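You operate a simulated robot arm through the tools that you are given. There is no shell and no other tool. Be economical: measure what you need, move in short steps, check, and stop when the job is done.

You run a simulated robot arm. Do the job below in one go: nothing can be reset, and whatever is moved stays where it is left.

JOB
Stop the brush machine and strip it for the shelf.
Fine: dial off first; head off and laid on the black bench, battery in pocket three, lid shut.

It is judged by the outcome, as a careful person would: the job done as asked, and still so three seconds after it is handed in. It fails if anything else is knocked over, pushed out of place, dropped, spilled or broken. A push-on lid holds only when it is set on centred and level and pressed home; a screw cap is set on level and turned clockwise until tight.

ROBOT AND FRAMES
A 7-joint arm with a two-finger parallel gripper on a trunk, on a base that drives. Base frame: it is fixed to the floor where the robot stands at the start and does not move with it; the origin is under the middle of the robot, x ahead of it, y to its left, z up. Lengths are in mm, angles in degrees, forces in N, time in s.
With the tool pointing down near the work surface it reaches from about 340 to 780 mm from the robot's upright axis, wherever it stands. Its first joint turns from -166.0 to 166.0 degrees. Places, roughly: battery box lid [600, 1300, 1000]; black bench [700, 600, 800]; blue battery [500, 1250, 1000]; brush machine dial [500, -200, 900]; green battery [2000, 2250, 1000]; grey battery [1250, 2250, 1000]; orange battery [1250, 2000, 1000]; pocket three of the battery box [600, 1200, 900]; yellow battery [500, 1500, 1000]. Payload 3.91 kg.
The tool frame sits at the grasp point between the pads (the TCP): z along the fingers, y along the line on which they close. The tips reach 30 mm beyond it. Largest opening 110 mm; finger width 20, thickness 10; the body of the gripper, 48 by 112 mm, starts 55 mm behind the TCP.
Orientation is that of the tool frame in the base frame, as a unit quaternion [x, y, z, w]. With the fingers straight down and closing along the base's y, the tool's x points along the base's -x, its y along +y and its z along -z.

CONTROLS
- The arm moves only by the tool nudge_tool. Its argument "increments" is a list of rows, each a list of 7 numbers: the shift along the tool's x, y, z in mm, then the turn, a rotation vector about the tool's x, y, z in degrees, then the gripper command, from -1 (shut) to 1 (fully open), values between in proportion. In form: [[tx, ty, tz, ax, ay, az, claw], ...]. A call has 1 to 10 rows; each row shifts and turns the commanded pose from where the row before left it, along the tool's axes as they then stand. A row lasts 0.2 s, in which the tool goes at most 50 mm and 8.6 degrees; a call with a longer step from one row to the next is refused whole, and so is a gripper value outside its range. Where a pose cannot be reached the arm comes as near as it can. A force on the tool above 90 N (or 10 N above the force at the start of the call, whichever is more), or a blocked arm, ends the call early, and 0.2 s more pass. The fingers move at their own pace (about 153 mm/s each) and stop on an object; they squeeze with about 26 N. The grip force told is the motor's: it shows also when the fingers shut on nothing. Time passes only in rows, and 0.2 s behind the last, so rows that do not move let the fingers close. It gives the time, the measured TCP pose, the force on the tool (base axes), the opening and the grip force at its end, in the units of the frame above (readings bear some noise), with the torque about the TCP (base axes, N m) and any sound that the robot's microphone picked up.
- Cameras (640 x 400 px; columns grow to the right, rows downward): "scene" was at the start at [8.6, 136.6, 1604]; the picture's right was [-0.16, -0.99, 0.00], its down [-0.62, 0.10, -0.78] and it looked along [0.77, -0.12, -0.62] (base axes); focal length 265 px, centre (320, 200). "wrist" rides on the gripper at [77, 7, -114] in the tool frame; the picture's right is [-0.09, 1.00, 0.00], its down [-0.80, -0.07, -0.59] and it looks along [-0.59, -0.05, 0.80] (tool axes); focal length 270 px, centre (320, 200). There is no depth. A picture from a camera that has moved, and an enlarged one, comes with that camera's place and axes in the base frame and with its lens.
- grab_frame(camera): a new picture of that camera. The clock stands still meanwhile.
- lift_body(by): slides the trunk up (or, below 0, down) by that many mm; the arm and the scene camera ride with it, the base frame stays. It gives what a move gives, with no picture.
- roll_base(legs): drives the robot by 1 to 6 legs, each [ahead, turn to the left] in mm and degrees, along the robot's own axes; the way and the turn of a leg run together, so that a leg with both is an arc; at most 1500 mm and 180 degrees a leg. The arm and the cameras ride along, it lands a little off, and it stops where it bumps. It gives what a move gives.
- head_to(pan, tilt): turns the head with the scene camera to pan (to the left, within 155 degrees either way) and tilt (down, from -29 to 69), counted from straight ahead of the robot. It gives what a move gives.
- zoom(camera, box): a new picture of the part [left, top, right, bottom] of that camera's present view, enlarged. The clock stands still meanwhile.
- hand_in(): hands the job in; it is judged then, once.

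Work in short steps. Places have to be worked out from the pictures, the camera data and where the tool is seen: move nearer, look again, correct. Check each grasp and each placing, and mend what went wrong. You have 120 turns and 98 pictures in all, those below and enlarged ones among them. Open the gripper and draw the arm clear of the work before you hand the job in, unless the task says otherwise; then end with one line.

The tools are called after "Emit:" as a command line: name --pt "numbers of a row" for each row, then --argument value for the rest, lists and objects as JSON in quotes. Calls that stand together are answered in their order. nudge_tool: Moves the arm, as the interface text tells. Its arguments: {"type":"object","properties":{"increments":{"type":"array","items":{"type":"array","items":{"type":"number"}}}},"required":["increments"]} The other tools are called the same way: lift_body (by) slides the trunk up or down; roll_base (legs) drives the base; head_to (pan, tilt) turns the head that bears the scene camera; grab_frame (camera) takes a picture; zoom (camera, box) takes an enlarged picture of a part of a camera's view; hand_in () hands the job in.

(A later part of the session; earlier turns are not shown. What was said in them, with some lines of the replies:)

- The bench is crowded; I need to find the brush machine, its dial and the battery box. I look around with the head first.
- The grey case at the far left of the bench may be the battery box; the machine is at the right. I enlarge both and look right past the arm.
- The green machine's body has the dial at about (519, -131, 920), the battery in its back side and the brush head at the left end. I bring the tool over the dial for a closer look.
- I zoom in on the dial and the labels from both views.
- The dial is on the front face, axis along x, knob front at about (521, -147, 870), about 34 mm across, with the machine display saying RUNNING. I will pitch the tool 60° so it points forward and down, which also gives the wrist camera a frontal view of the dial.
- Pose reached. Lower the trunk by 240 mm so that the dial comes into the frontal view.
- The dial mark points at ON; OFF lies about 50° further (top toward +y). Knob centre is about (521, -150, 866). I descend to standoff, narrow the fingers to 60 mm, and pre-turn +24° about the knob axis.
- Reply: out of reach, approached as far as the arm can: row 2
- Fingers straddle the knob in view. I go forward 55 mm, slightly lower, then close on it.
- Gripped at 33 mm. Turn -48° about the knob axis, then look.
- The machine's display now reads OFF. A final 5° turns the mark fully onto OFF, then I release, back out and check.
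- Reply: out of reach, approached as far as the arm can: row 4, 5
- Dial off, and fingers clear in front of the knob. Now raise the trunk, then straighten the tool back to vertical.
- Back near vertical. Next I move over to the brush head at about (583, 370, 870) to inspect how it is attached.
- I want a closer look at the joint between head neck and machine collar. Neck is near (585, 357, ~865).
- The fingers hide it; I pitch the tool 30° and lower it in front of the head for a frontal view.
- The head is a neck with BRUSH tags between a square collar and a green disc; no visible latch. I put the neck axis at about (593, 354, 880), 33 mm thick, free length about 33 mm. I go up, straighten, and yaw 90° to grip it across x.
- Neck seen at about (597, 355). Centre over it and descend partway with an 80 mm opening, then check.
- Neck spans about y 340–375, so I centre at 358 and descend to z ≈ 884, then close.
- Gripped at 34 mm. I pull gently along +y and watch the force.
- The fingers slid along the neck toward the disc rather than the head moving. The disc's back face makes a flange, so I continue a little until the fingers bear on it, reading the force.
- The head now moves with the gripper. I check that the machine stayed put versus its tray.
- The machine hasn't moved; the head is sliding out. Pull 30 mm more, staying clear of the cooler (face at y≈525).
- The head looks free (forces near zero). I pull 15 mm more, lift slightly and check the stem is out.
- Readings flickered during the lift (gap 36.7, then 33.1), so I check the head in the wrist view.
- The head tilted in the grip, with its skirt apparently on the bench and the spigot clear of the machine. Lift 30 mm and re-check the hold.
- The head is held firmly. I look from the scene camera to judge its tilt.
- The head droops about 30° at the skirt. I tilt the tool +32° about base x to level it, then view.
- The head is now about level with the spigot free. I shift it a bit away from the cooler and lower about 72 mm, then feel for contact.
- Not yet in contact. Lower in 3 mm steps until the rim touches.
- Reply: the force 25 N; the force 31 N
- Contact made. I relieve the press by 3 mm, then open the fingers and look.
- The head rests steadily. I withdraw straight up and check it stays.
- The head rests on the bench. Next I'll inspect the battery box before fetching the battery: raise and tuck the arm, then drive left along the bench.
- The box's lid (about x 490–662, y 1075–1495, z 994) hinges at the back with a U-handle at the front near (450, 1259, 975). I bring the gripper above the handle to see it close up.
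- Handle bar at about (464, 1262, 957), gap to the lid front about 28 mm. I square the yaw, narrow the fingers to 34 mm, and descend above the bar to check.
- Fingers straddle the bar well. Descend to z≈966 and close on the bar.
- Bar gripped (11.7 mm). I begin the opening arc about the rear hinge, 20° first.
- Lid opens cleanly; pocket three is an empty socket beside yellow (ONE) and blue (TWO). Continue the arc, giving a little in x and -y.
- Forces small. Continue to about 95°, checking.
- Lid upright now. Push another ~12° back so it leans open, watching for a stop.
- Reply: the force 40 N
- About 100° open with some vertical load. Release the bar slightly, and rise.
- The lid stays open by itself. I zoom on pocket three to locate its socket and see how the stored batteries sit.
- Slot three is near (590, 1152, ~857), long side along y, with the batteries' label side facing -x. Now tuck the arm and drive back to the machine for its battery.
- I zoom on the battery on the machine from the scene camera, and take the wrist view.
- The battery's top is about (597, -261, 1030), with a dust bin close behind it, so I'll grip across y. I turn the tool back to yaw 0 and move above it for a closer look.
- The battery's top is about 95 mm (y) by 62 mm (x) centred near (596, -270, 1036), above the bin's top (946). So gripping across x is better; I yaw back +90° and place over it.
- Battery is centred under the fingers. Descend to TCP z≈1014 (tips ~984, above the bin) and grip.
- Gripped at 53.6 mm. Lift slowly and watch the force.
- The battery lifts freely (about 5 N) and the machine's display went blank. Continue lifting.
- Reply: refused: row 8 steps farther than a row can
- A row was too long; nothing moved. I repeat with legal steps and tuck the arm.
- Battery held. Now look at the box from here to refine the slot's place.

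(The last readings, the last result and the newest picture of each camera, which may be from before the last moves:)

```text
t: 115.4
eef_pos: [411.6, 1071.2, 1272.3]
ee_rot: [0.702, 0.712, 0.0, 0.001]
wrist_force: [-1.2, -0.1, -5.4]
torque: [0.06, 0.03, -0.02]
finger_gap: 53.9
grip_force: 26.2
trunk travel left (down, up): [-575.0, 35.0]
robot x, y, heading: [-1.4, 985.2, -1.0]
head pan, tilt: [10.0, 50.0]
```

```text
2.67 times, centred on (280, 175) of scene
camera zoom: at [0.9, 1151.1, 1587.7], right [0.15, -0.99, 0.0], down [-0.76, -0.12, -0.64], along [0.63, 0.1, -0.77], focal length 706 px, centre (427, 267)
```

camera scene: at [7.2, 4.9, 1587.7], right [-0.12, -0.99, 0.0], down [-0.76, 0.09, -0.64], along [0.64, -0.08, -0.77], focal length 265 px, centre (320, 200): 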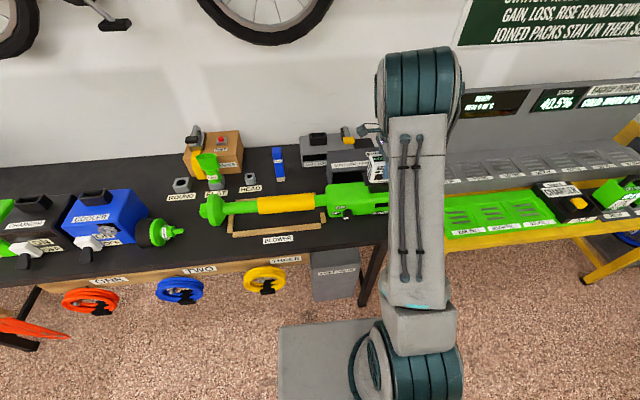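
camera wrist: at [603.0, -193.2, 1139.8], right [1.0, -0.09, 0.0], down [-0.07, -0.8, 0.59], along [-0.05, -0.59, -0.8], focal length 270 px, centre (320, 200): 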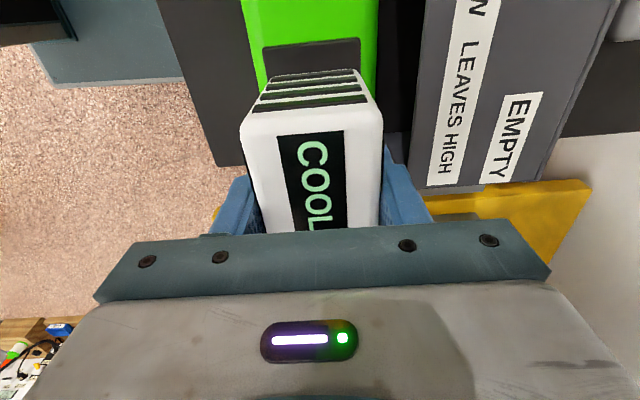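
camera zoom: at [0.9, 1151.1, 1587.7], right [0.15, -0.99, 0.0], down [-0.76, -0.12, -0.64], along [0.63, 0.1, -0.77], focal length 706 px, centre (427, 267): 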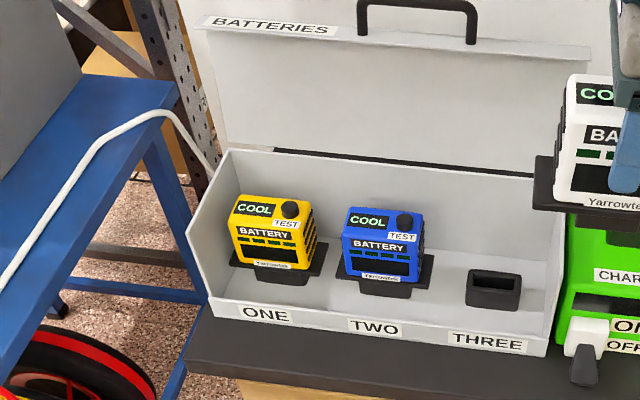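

Slot three ≈ (589, 1154, ~855), box square to the axes; seated TCP height should be near z≈923. I square the yaw and bring the battery above the slot.

Emit:
nudge_tool --pt "20.5 44 0 0 0 0.8 -1" --pt "20.5 44 0 0 0 0 -1" --pt "20.5 44 0 0 0 0 -1" --pt "20.5 44 0 0 0 0 -1" --pt "0 0 40 0 0 0 -1" --pt "0 0 40 0 0 0 -1" --pt "0 0 40 0 0 0 -1" --pt "0 0 30 0 0 0 -1"

Emit:
zoom --camera "scene" --box '[220, 90, 420, 240]'

Emit:
grab_frame --camera "wrist"

```text
t: 117.2
eef_pos: [586.3, 1155.1, 1120.2]
ee_rot: [0.707, 0.707, 0.0, 0.0]
wrist_force: [0.7, -0.6, -5.4]
torque: [0.01, -0.02, -0.05]
finger_gap: 53.7
grip_force: 26.0
trunk travel left (down, up): [-575.0, 35.0]
robot x, y, heading: [-5.5, 985.6, -0.9]
head pan, tilt: [10.0, 50.0]
```

```text
2.67 times, centred on (320, 165) of scene
camera zoom: at [1.5, 1151.5, 1587.7], right [0.15, -0.99, 0.0], down [-0.76, -0.12, -0.64], along [0.63, 0.1, -0.77], focal length 706 px, centre (320, 293)
```

zoom: 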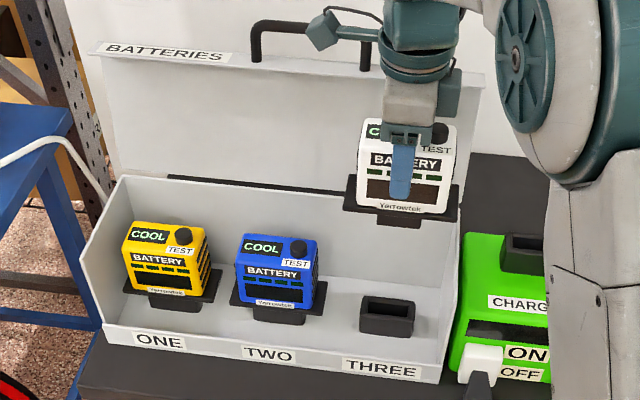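

```text
28 pictures are left
camera wrist: at [592.5, 1232.4, 1237.0], right [1.0, -0.09, 0.0], down [-0.07, -0.8, 0.59], along [-0.05, -0.59, -0.8], focal length 270 px, centre (320, 200)
```

wrist: 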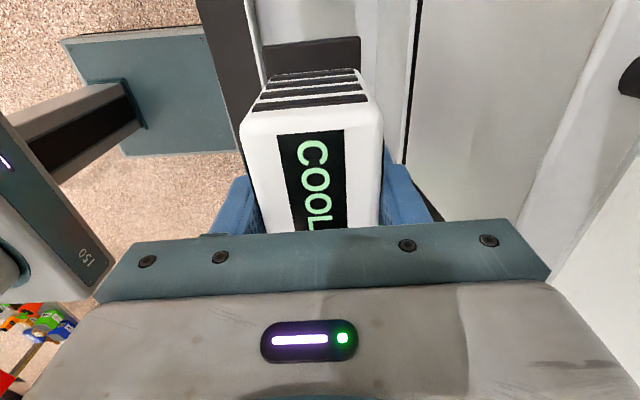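

Plug lines up in y within 2 mm. Descend to just above the slot and compare in an enlarged view.

Emit:
nudge_tool --pt "0 2 40 0 0 0 -1" --pt "0 0 40 0 0 0 -1" --pt "0 0 40 0 0 0 -1" --pt "0 0 28 0 0 0 -1" --pt "0 0 0 0 0 0 -1"

Emit:
zoom --camera "scene" --box '[285, 135, 385, 225]'

```text
t: 118.4
eef_pos: [590.2, 1156.0, 971.1]
ee_rot: [0.706, 0.708, 0.001, 0.0]
wrist_force: [0.0, 0.1, -4.5]
torque: [0.03, 0.0, -0.02]
finger_gap: 54.2
grip_force: 26.1
trunk travel left (down, up): [-575.0, 35.0]
robot x, y, heading: [-1.7, 986.6, -1.3]
head pan, tilt: [10.0, 50.0]
```

```text
4.44 times, centred on (335, 180) of scene
camera zoom: at [1.0, 1151.2, 1587.7], right [0.15, -0.99, 0.0], down [-0.76, -0.12, -0.64], along [0.63, 0.1, -0.77], focal length 1177 px, centre (253, 289)
```

zoom: 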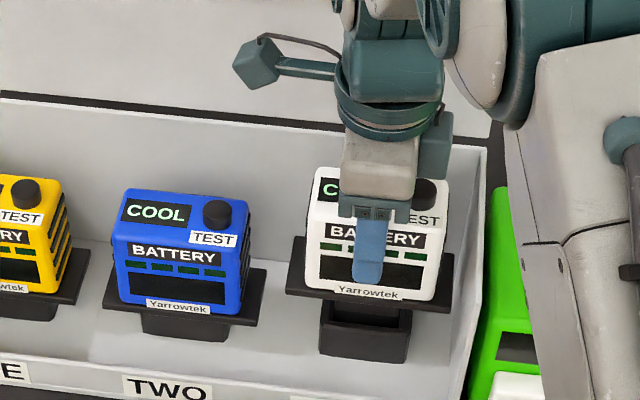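

y looks aligned. Lower gently in small steps, watching for contact.

Emit:
nudge_tool --pt "-1 0 8 0 0 0 -1" --pt "0 0 6 0 0 0 -1" --pt "0 0 4 0 0 0 -1" --pt "0 0 4 0 0 0 -1"

Emit:
zoom --camera "scene" --box '[305, 165, 365, 219]'

```text
t: 119.4
eef_pos: [588.5, 1154.1, 951.6]
ee_rot: [0.706, 0.708, 0.0, -0.001]
wrist_force: [0.0, -0.2, -4.3]
torque: [0.03, 0.0, 0.02]
finger_gap: 53.6
grip_force: 26.5
trunk travel left (down, up): [-575.0, 35.0]
robot x, y, heading: [-3.5, 987.9, -1.0]
head pan, tilt: [10.0, 50.0]
```

```text
7.41 times, centred on (335, 192) of scene
camera zoom: at [1.3, 1151.3, 1587.7], right [0.15, -0.99, 0.0], down [-0.76, -0.12, -0.64], along [0.63, 0.1, -0.77], focal length 1962 px, centre (209, 259)
```

zoom: 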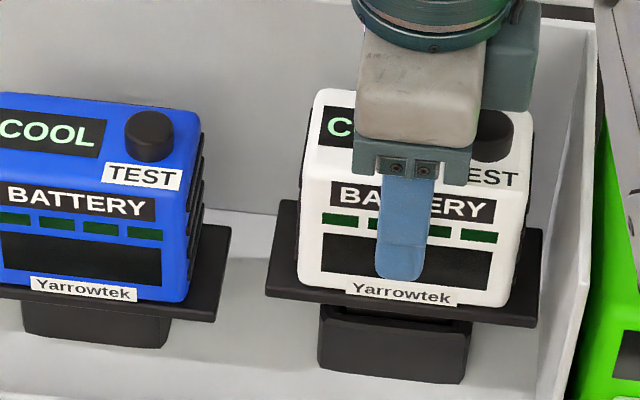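

No contact yet; the plug is at the slot's mouth. Continue down in 3 mm steps.

Emit:
nudge_tool --pt "0 0 3 0 0 0 -1" --pt "0 0 3 0 0 0 -1" --pt "0 0 3 0 0 0 -1"

Emit:
nudge_tool --pt "0 0 3 0 0 0 -1" --pt "0 0 3 0 0 0 -1" --pt "0 0 3 0 0 0 -1"

Emit:
zoom --camera "scene" --box '[305, 165, 365, 219]'

```text
t: 120.2
eef_pos: [589.0, 1154.5, 944.0]
ee_rot: [0.707, 0.708, 0.0, -0.001]
wrist_force: [0.0, -0.6, -5.1]
torque: [0.01, -0.03, -0.02]
finger_gap: 54.1
grip_force: 25.8
trunk travel left (down, up): [-575.0, 35.0]
robot x, y, heading: [-0.9, 988.2, -1.1]
head pan, tilt: [10.0, 50.0]
```

```text
t: 121.0
eef_pos: [589.7, 1153.3, 934.3]
ee_rot: [0.706, 0.708, 0.001, 0.0]
wrist_force: [0.2, -0.2, -5.1]
torque: [-0.03, 0.01, -0.01]
finger_gap: 53.9
grip_force: 25.8
trunk travel left (down, up): [-575.0, 35.0]
robot x, y, heading: [-1.2, 989.6, -1.0]
head pan, tilt: [10.0, 50.0]
```

```text
7.41 times, centred on (335, 192) of scene
camera zoom: at [1.2, 1151.3, 1587.7], right [0.15, -0.99, 0.0], down [-0.76, -0.12, -0.64], along [0.63, 0.1, -0.77], focal length 1962 px, centre (209, 259)
```

zoom: 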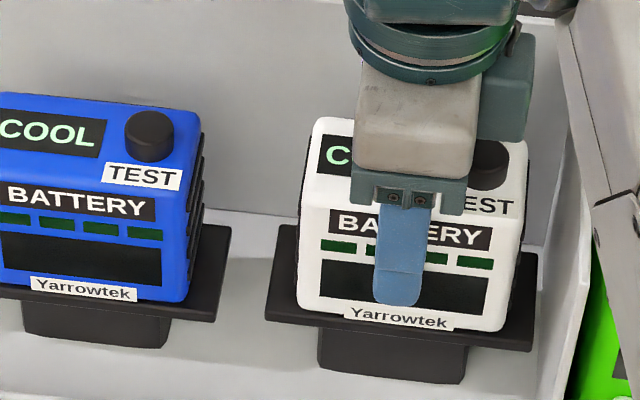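

The plug is going in. Continue until seated, with small steps.

Emit:
nudge_tool --pt "0 0 2 0 0 0 -1" --pt "0 0 2 0 0 0 -1" --pt "0 0 2 0 0 0 -1" --pt "0 0 2 0 0 0 -1"

Emit:
nudge_tool --pt "0 0 2 0 0 0 -1" --pt "0 0 2 0 0 0 -1"

```text
t: 122.0
eef_pos: [588.1, 1154.2, 930.1]
ee_rot: [0.706, 0.708, 0.003, 0.001]
wrist_force: [-0.5, -0.7, 20.9]
torque: [-0.41, 0.7, 0.29]
finger_gap: 54.0
grip_force: 26.0
trunk travel left (down, up): [-575.0, 35.0]
robot x, y, heading: [-6.4, 989.1, -1.0]
head pan, tilt: [10.0, 50.0]
```

```text
t: 122.6
eef_pos: [588.9, 1153.8, 922.9]
ee_rot: [0.707, 0.707, 0.002, 0.001]
wrist_force: [1.8, 0.0, 23.7]
torque: [-0.1, 0.47, -0.02]
finger_gap: 53.9
grip_force: 26.4
trunk travel left (down, up): [-575.0, 35.0]
robot x, y, heading: [-3.9, 988.6, -1.2]
head pan, tilt: [10.0, 50.0]
```

Contact at about z 929, then some yielding. Check whether it is seated.

Emit:
zoom --camera "scene" --box '[285, 165, 365, 219]'

```text
7.41 times, centred on (325, 192) of scene
camera zoom: at [-1.5, 1150.6, 1587.9], right [0.15, -0.99, 0.0], down [-0.76, -0.12, -0.64], along [0.64, 0.1, -0.77], focal length 1962 px, centre (283, 259)
```

zoom: 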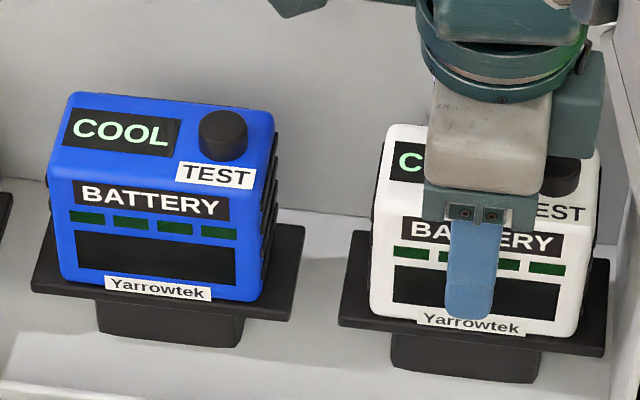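

White matches the blue battery's seating height (same socket showing under the plate). Release and rise.

Emit:
nudge_tool --pt "0 0 -1 0 0 0 -1" --pt "0 0 0 0 0 0 0.3" --pt "0 0 0 0 0 0 0.3" --pt "0 0 -15 0 0 0 0.3" --pt "0 0 -40 0 0 0 0.3" --pt "0 0 -45 0 0 0 0.3" --pt "0 0 -45 0 0 0 0.3" --pt "0 0 -45 0 0 0 0.3" --pt "0 0 -45 0 0 0 0.3"

Emit:
zoom --camera "scene" --box '[180, 90, 400, 240]'

```text
t: 124.6
eef_pos: [586.6, 1156.5, 1155.8]
ee_rot: [0.707, 0.707, 0.001, -0.001]
wrist_force: [0.6, 0.1, -0.8]
torque: [0.02, -0.01, 0.01]
finger_gap: 71.7
grip_force: 0.0
trunk travel left (down, up): [-575.0, 35.0]
robot x, y, heading: [-2.3, 989.5, -0.9]
head pan, tilt: [10.0, 50.0]
```

```text
2.67 times, centred on (290, 165) of scene
camera zoom: at [0.3, 1150.9, 1587.7], right [0.15, -0.99, 0.0], down [-0.76, -0.12, -0.64], along [0.64, 0.1, -0.77], focal length 706 px, centre (400, 293)
```

zoom: 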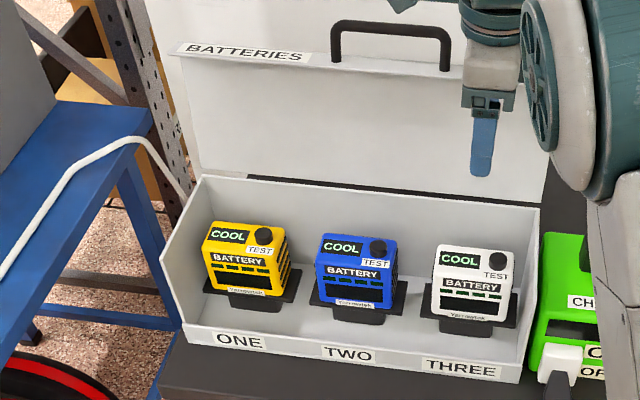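

Battery seated in pocket three beside the others. Now to the lid handle: bar near (688, 1260, 1188). Rise and move over it.

Emit:
nudge_tool --pt "0 0 -45 0 0 0 -0.3" --pt "0 0 -45 0 0 0 -0.3" --pt "34 34 0 0 0 0 -0.3" --pt "34 34 0 0 0 0 -0.3" --pt "35 33 0 0 0 0 -0.3" --pt "0 0 0 0 0 0 -0.3"

Emit:
grab_frame --camera "wrist"

Emit:
zoom --camera "scene" --box '[240, 50, 400, 170]'

```text
t: 126.0
eef_pos: [668.1, 1235.4, 1243.1]
ee_rot: [0.707, 0.707, -0.001, 0.0]
wrist_force: [0.3, 0.5, 0.0]
torque: [-0.02, 0.05, 0.01]
finger_gap: 38.7
grip_force: 0.1
out of reach, approached as far as the arm can: row 5
trunk travel left (down, up): [-575.0, 35.0]
robot x, y, heading: [0.8, 988.4, -1.3]
head pan, tilt: [10.0, 50.0]
```

```text
22 pictures are left
camera wrist: at [675.5, 1312.7, 1358.9], right [1.0, -0.09, 0.0], down [-0.07, -0.8, 0.59], along [-0.05, -0.59, -0.8], focal length 270 px, centre (320, 200)
```

wrist: 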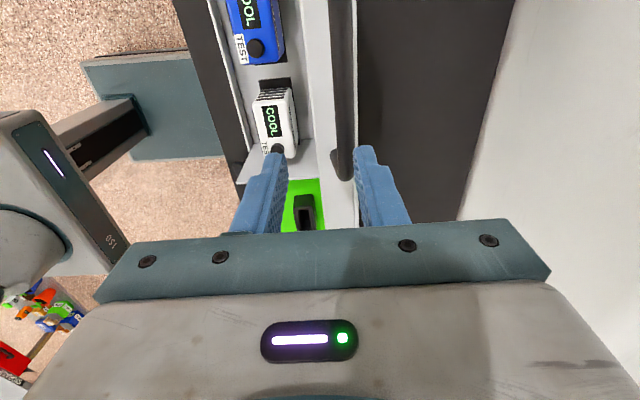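

```text
3.33 times, centred on (320, 110) of scene
camera zoom: at [2.2, 1152.1, 1587.6], right [0.15, -0.99, 0.0], down [-0.76, -0.12, -0.64], along [0.63, 0.1, -0.77], focal length 883 px, centre (320, 500)
```

zoom: 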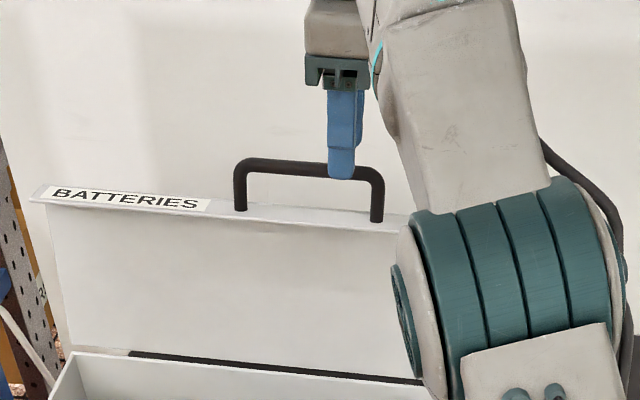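

The bar (x≈687) is slightly out of reach from this stance. I back the tool 15 mm and drive the base 38 mm forward, as at the first visit.

Emit:
nudge_tool --pt "0 -15 0 0 0 0 -0.3" --pt "0 0 0 0 0 0 -0.3"

Emit:
roll_base --legs '[[40, 0]]'

```text
t: 126.6
eef_pos: [654.1, 1236.1, 1245.6]
ee_rot: [0.707, 0.707, 0.0, 0.0]
wrist_force: [-0.6, 0.3, -0.7]
torque: [0.0, 0.01, 0.05]
finger_gap: 38.3
grip_force: 0.0
trunk travel left (down, up): [-575.0, 35.0]
robot x, y, heading: [-3.0, 987.0, -1.1]
head pan, tilt: [10.0, 50.0]
```

```text
t: 127.5
eef_pos: [694.2, 1237.6, 1245.8]
ee_rot: [0.706, 0.708, -0.001, 0.0]
wrist_force: [0.1, 0.4, 0.0]
torque: [-0.02, 0.0, 0.0]
finger_gap: 38.6
grip_force: 0.0
trunk travel left (down, up): [-575.0, 35.0]
robot x, y, heading: [39.0, 990.3, -1.3]
head pan, tilt: [10.0, 50.0]
```

Now adjust to x≈687 and descend over the bar to z≈1203, then close.

Emit:
nudge_tool --pt "8 -7 0 0 0 0 -0.3" --pt "0 0 22 0 0 0 -0.3" --pt "0 0 20 0 0 0 -0.3" --pt "0 0 0 0 0 0 -1" --pt "0 0 0 0 0 0 -1"

Emit:
grab_frame --camera "scene"

```text
t: 128.7
eef_pos: [687.9, 1246.0, 1204.7]
ee_rot: [0.707, 0.707, 0.001, 0.001]
wrist_force: [0.2, 1.3, -0.7]
torque: [-0.25, -0.07, 0.12]
finger_gap: 11.1
grip_force: 44.7
trunk travel left (down, up): [-575.0, 35.0]
robot x, y, heading: [36.9, 986.3, -1.3]
head pan, tilt: [10.0, 50.0]
```

```text
20 pictures are left
camera scene: at [40.4, 1150.6, 1587.7], right [0.15, -0.99, 0.0], down [-0.76, -0.12, -0.64], along [0.63, 0.1, -0.77], focal length 265 px, centre (320, 200)
```

scene: 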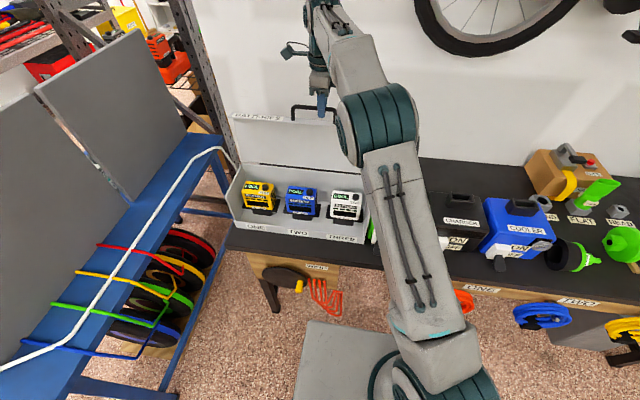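

Bar gripped (11.1 mm). Close the lid along the reverse arc, first part.

Emit:
nudge_tool --pt "0 -10.4 -0.9 0 0 0 -1" --pt "0 -10.3 -0.9 0 0 0 -1" --pt "0 -17.3 -0.2 0 0 0 -1" --pt "0 -17.3 2.1 0 0 0 -1" --pt "0 -17 3.2 0 0 0 -1" --pt "0 -16.8 4.7 0 0 0 -1"

Emit:
nudge_tool --pt "0 -16.3 6.1 0 0 0 -1" --pt "0 -15.6 7.5 0 0 0 -1" --pt "0 -15 8.8 0 0 0 -1" --pt "0 -14 10.1 0 0 0 -1"

```text
t: 130.1
eef_pos: [597.8, 1245.9, 1193.1]
ee_rot: [0.707, 0.707, -0.002, 0.0]
wrist_force: [5.9, 2.5, -17.0]
torque: [0.52, -0.15, 0.38]
finger_gap: 11.4
grip_force: 45.0
trunk travel left (down, up): [-575.0, 35.0]
robot x, y, heading: [37.0, 984.2, -0.9]
head pan, tilt: [10.0, 50.0]
```

```text
t: 131.1
eef_pos: [539.6, 1245.1, 1161.4]
ee_rot: [0.707, 0.707, -0.001, 0.0]
wrist_force: [13.0, 1.9, -14.1]
torque: [-0.68, -0.35, 0.53]
finger_gap: 11.4
grip_force: 44.8
trunk travel left (down, up): [-575.0, 35.0]
robot x, y, heading: [35.6, 988.4, -1.2]
head pan, tilt: [10.0, 50.0]
```

Small inward pull; I bias slightly toward the hinge and continue down.

Emit:
nudge_tool --pt "0 -11 14 0 0 0 -1" --pt "0 -11.6 14 0 0 0 -1" --pt "0 -10.2 14 0 0 0 -1" --pt "0 -9.8 14.2 0 0 0 -1"

Emit:
nudge_tool --pt "0 -8.2 15.4 0 0 0 -1" --pt "0 -7 15.7 0 0 0 -1" --pt "0 -5.5 16.6 0 0 0 -1" --pt "0 -4.2 16.8 0 0 0 -1"

```text
t: 132.1
eef_pos: [492.6, 1244.3, 1106.4]
ee_rot: [0.707, 0.708, 0.001, 0.0]
wrist_force: [1.1, 6.8, 0.2]
torque: [-0.08, -0.16, 0.58]
finger_gap: 11.8
grip_force: 44.9
trunk travel left (down, up): [-575.0, 35.0]
robot x, y, heading: [37.6, 984.8, -1.1]
head pan, tilt: [10.0, 50.0]
```

```text
t: 133.1
eef_pos: [467.7, 1244.3, 1042.9]
ee_rot: [0.707, 0.707, 0.0, 0.001]
wrist_force: [1.4, 2.6, -0.8]
torque: [-0.8, -0.1, 0.71]
finger_gap: 11.5
grip_force: 44.8
trunk travel left (down, up): [-575.0, 35.0]
robot x, y, heading: [33.2, 990.0, -1.0]
head pan, tilt: [10.0, 50.0]
```

Almost closed. Final 20°, easing down to contact.

Emit:
nudge_tool --pt "0 -2.7 17.2 0 0 0 -1" --pt "0 -1.5 17.2 0 0 0 -1" --pt "0 0.5 15 0 0 0 -1" --pt "0 1 10 0 0 0 -1" --pt "0 0.5 6 0 0 0 -1"

Emit:
nudge_tool --pt "0 0 4 0 0 0 -1" --pt "0 0 3 0 0 0 -1"

Emit:
zoom --camera "scene" --box '[200, 130, 400, 270]'

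```text
t: 134.2
eef_pos: [463.1, 1243.7, 981.3]
ee_rot: [0.706, 0.708, 0.003, 0.001]
wrist_force: [-10.5, 1.7, 27.7]
torque: [-0.61, 0.06, 0.61]
finger_gap: 12.0
grip_force: 44.5
trunk travel left (down, up): [-575.0, 35.0]
robot x, y, heading: [41.1, 989.6, -1.3]
head pan, tilt: [10.0, 50.0]
```

```text
t: 134.8
eef_pos: [463.7, 1244.0, 971.3]
ee_rot: [0.707, 0.708, 0.002, 0.001]
wrist_force: [-6.5, 2.8, 41.0]
torque: [0.0, 0.01, 0.8]
finger_gap: 11.9
grip_force: 45.1
trunk travel left (down, up): [-575.0, 35.0]
robot x, y, heading: [36.7, 989.6, -1.2]
head pan, tilt: [10.0, 50.0]
```

```text
2.86 times, centred on (300, 200) of scene
camera zoom: at [37.6, 1150.0, 1587.7], right [0.15, -0.99, 0.0], down [-0.76, -0.12, -0.64], along [0.64, 0.1, -0.76], focal length 757 px, centre (377, 200)
```

zoom: 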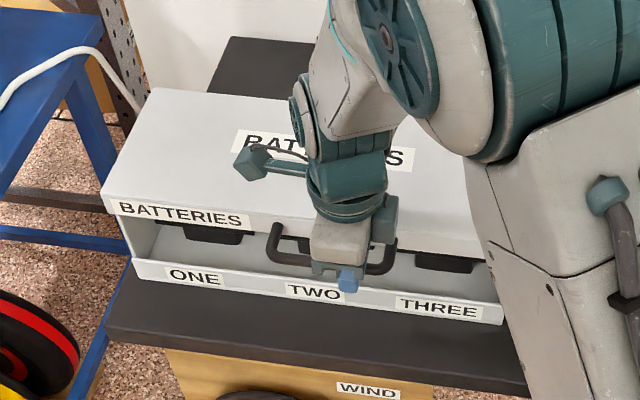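

Lid appears shut with firm resistance. Relieve, open, and lift clear; then inspect lid level.

Emit:
nudge_tool --pt "0 0 -2 0 0 0 -1" --pt "0 0 0 0 0 0 -0.38" --pt "0 0 0 0 0 0 -0.38" --pt "0 -1 -20 0 0 0 -0.38" --pt "0 0 -40 0 0 0 -0.38" --pt "0 0 -45 0 0 0 -0.38" --pt "0 0 -45 0 0 0 0.3" --pt "-30 -10 -30 0 0 0 0.3" --pt "-40 0 -20 0 0 0 0.3" --pt "-40 0 -20 0 0 0 0.3"

Emit:
head_to --pan 20 --tilt 45

Emit:
grab_frame --camera "scene"

Emit:
zoom --camera "scene" --box '[240, 140, 440, 280]'

```text
t: 137.1
eef_pos: [452.9, 1129.4, 1191.9]
ee_rot: [0.707, 0.708, 0.0, -0.001]
wrist_force: [0.2, 0.4, 0.3]
torque: [-0.03, -0.04, 0.05]
finger_gap: 71.2
grip_force: 0.1
trunk travel left (down, up): [-575.0, 35.0]
robot x, y, heading: [36.7, 988.4, -1.1]
head pan, tilt: [10.0, 50.0]
```

```text
t: 137.8
eef_pos: [453.2, 1130.4, 1192.2]
ee_rot: [0.707, 0.708, 0.0, 0.001]
wrist_force: [-0.2, 0.0, 0.0]
torque: [0.01, -0.01, 0.01]
finger_gap: 71.3
grip_force: 0.1
trunk travel left (down, up): [-575.0, 35.0]
robot x, y, heading: [37.6, 986.8, -1.0]
head pan, tilt: [20.0, 45.0]
```

```text
18 pictures are left
camera scene: at [41.0, 1164.7, 1594.7], right [0.32, -0.95, 0.0], down [-0.67, -0.23, -0.71], along [0.67, 0.23, -0.71], focal length 265 px, centre (320, 200)
```

scene: 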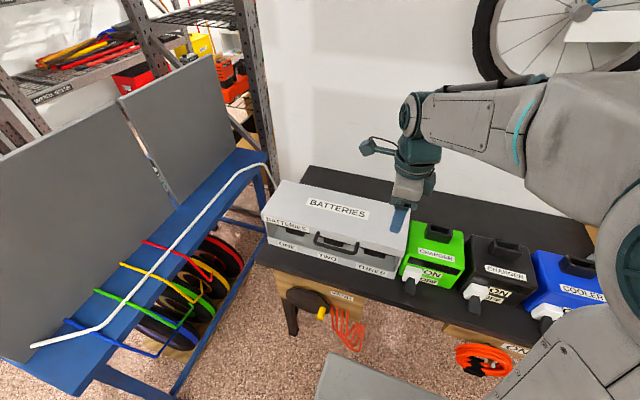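

```text
2.86 times, centred on (340, 210) of scene
camera zoom: at [41.0, 1164.7, 1594.7], right [0.32, -0.95, 0.0], down [-0.67, -0.23, -0.71], along [0.67, 0.23, -0.71], focal length 757 px, centre (263, 171)
```

zoom: 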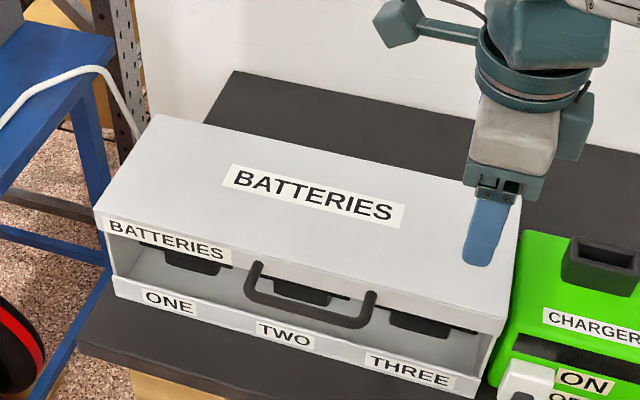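

The lid is shut exactly as at first and pocket three now shows its battery's plate. Last check on the head and the machine from here.

Emit:
nudge_tool --pt "0 0 -40 0 0 0 0.3" --pt "0 0 -30 0 0 0 0.3"

Emit:
head_to --pan -50 --tilt 35

Emit:
grab_frame --camera "scene"

```text
t: 138.4
eef_pos: [450.2, 1133.1, 1260.6]
ee_rot: [0.707, 0.708, 0.0, 0.0]
wrist_force: [0.5, -0.2, 0.3]
torque: [0.04, 0.01, 0.01]
finger_gap: 71.7
grip_force: 0.0
trunk travel left (down, up): [-575.0, 35.0]
robot x, y, heading: [37.9, 990.8, -0.9]
head pan, tilt: [20.0, 45.0]
```

```text
t: 139.8
eef_pos: [451.8, 1132.0, 1260.3]
ee_rot: [0.707, 0.708, 0.0, 0.0]
wrist_force: [-0.2, 0.0, 0.4]
torque: [0.0, 0.03, -0.01]
finger_gap: 71.5
grip_force: 0.0
trunk travel left (down, up): [-575.0, 35.0]
robot x, y, heading: [35.4, 983.6, -1.1]
head pan, tilt: [-50.0, 35.0]
```

```text
16 pictures are left
camera scene: at [19.5, 1070.1, 1609.5], right [-0.78, -0.63, 0.0], down [-0.36, 0.45, -0.82], along [0.51, -0.64, -0.57], focal length 265 px, centre (320, 200)
```

scene: 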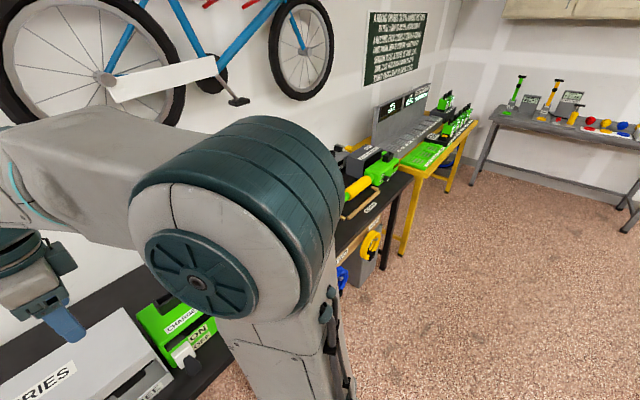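

The arm hides the head from here. The t≈128 picture still showed it lying on the bench where I left it, and it had not moved since t≈89. The dial is off, the battery is seated, the lid is shut and the arm is clear, so I hand in.

Emit:
hand_in

```text
The job is handed in.
```

The brush machine is stopped and stripped: I turned the dial off first, laid the head on the black bench, put the battery in pocket three and shut the lid.
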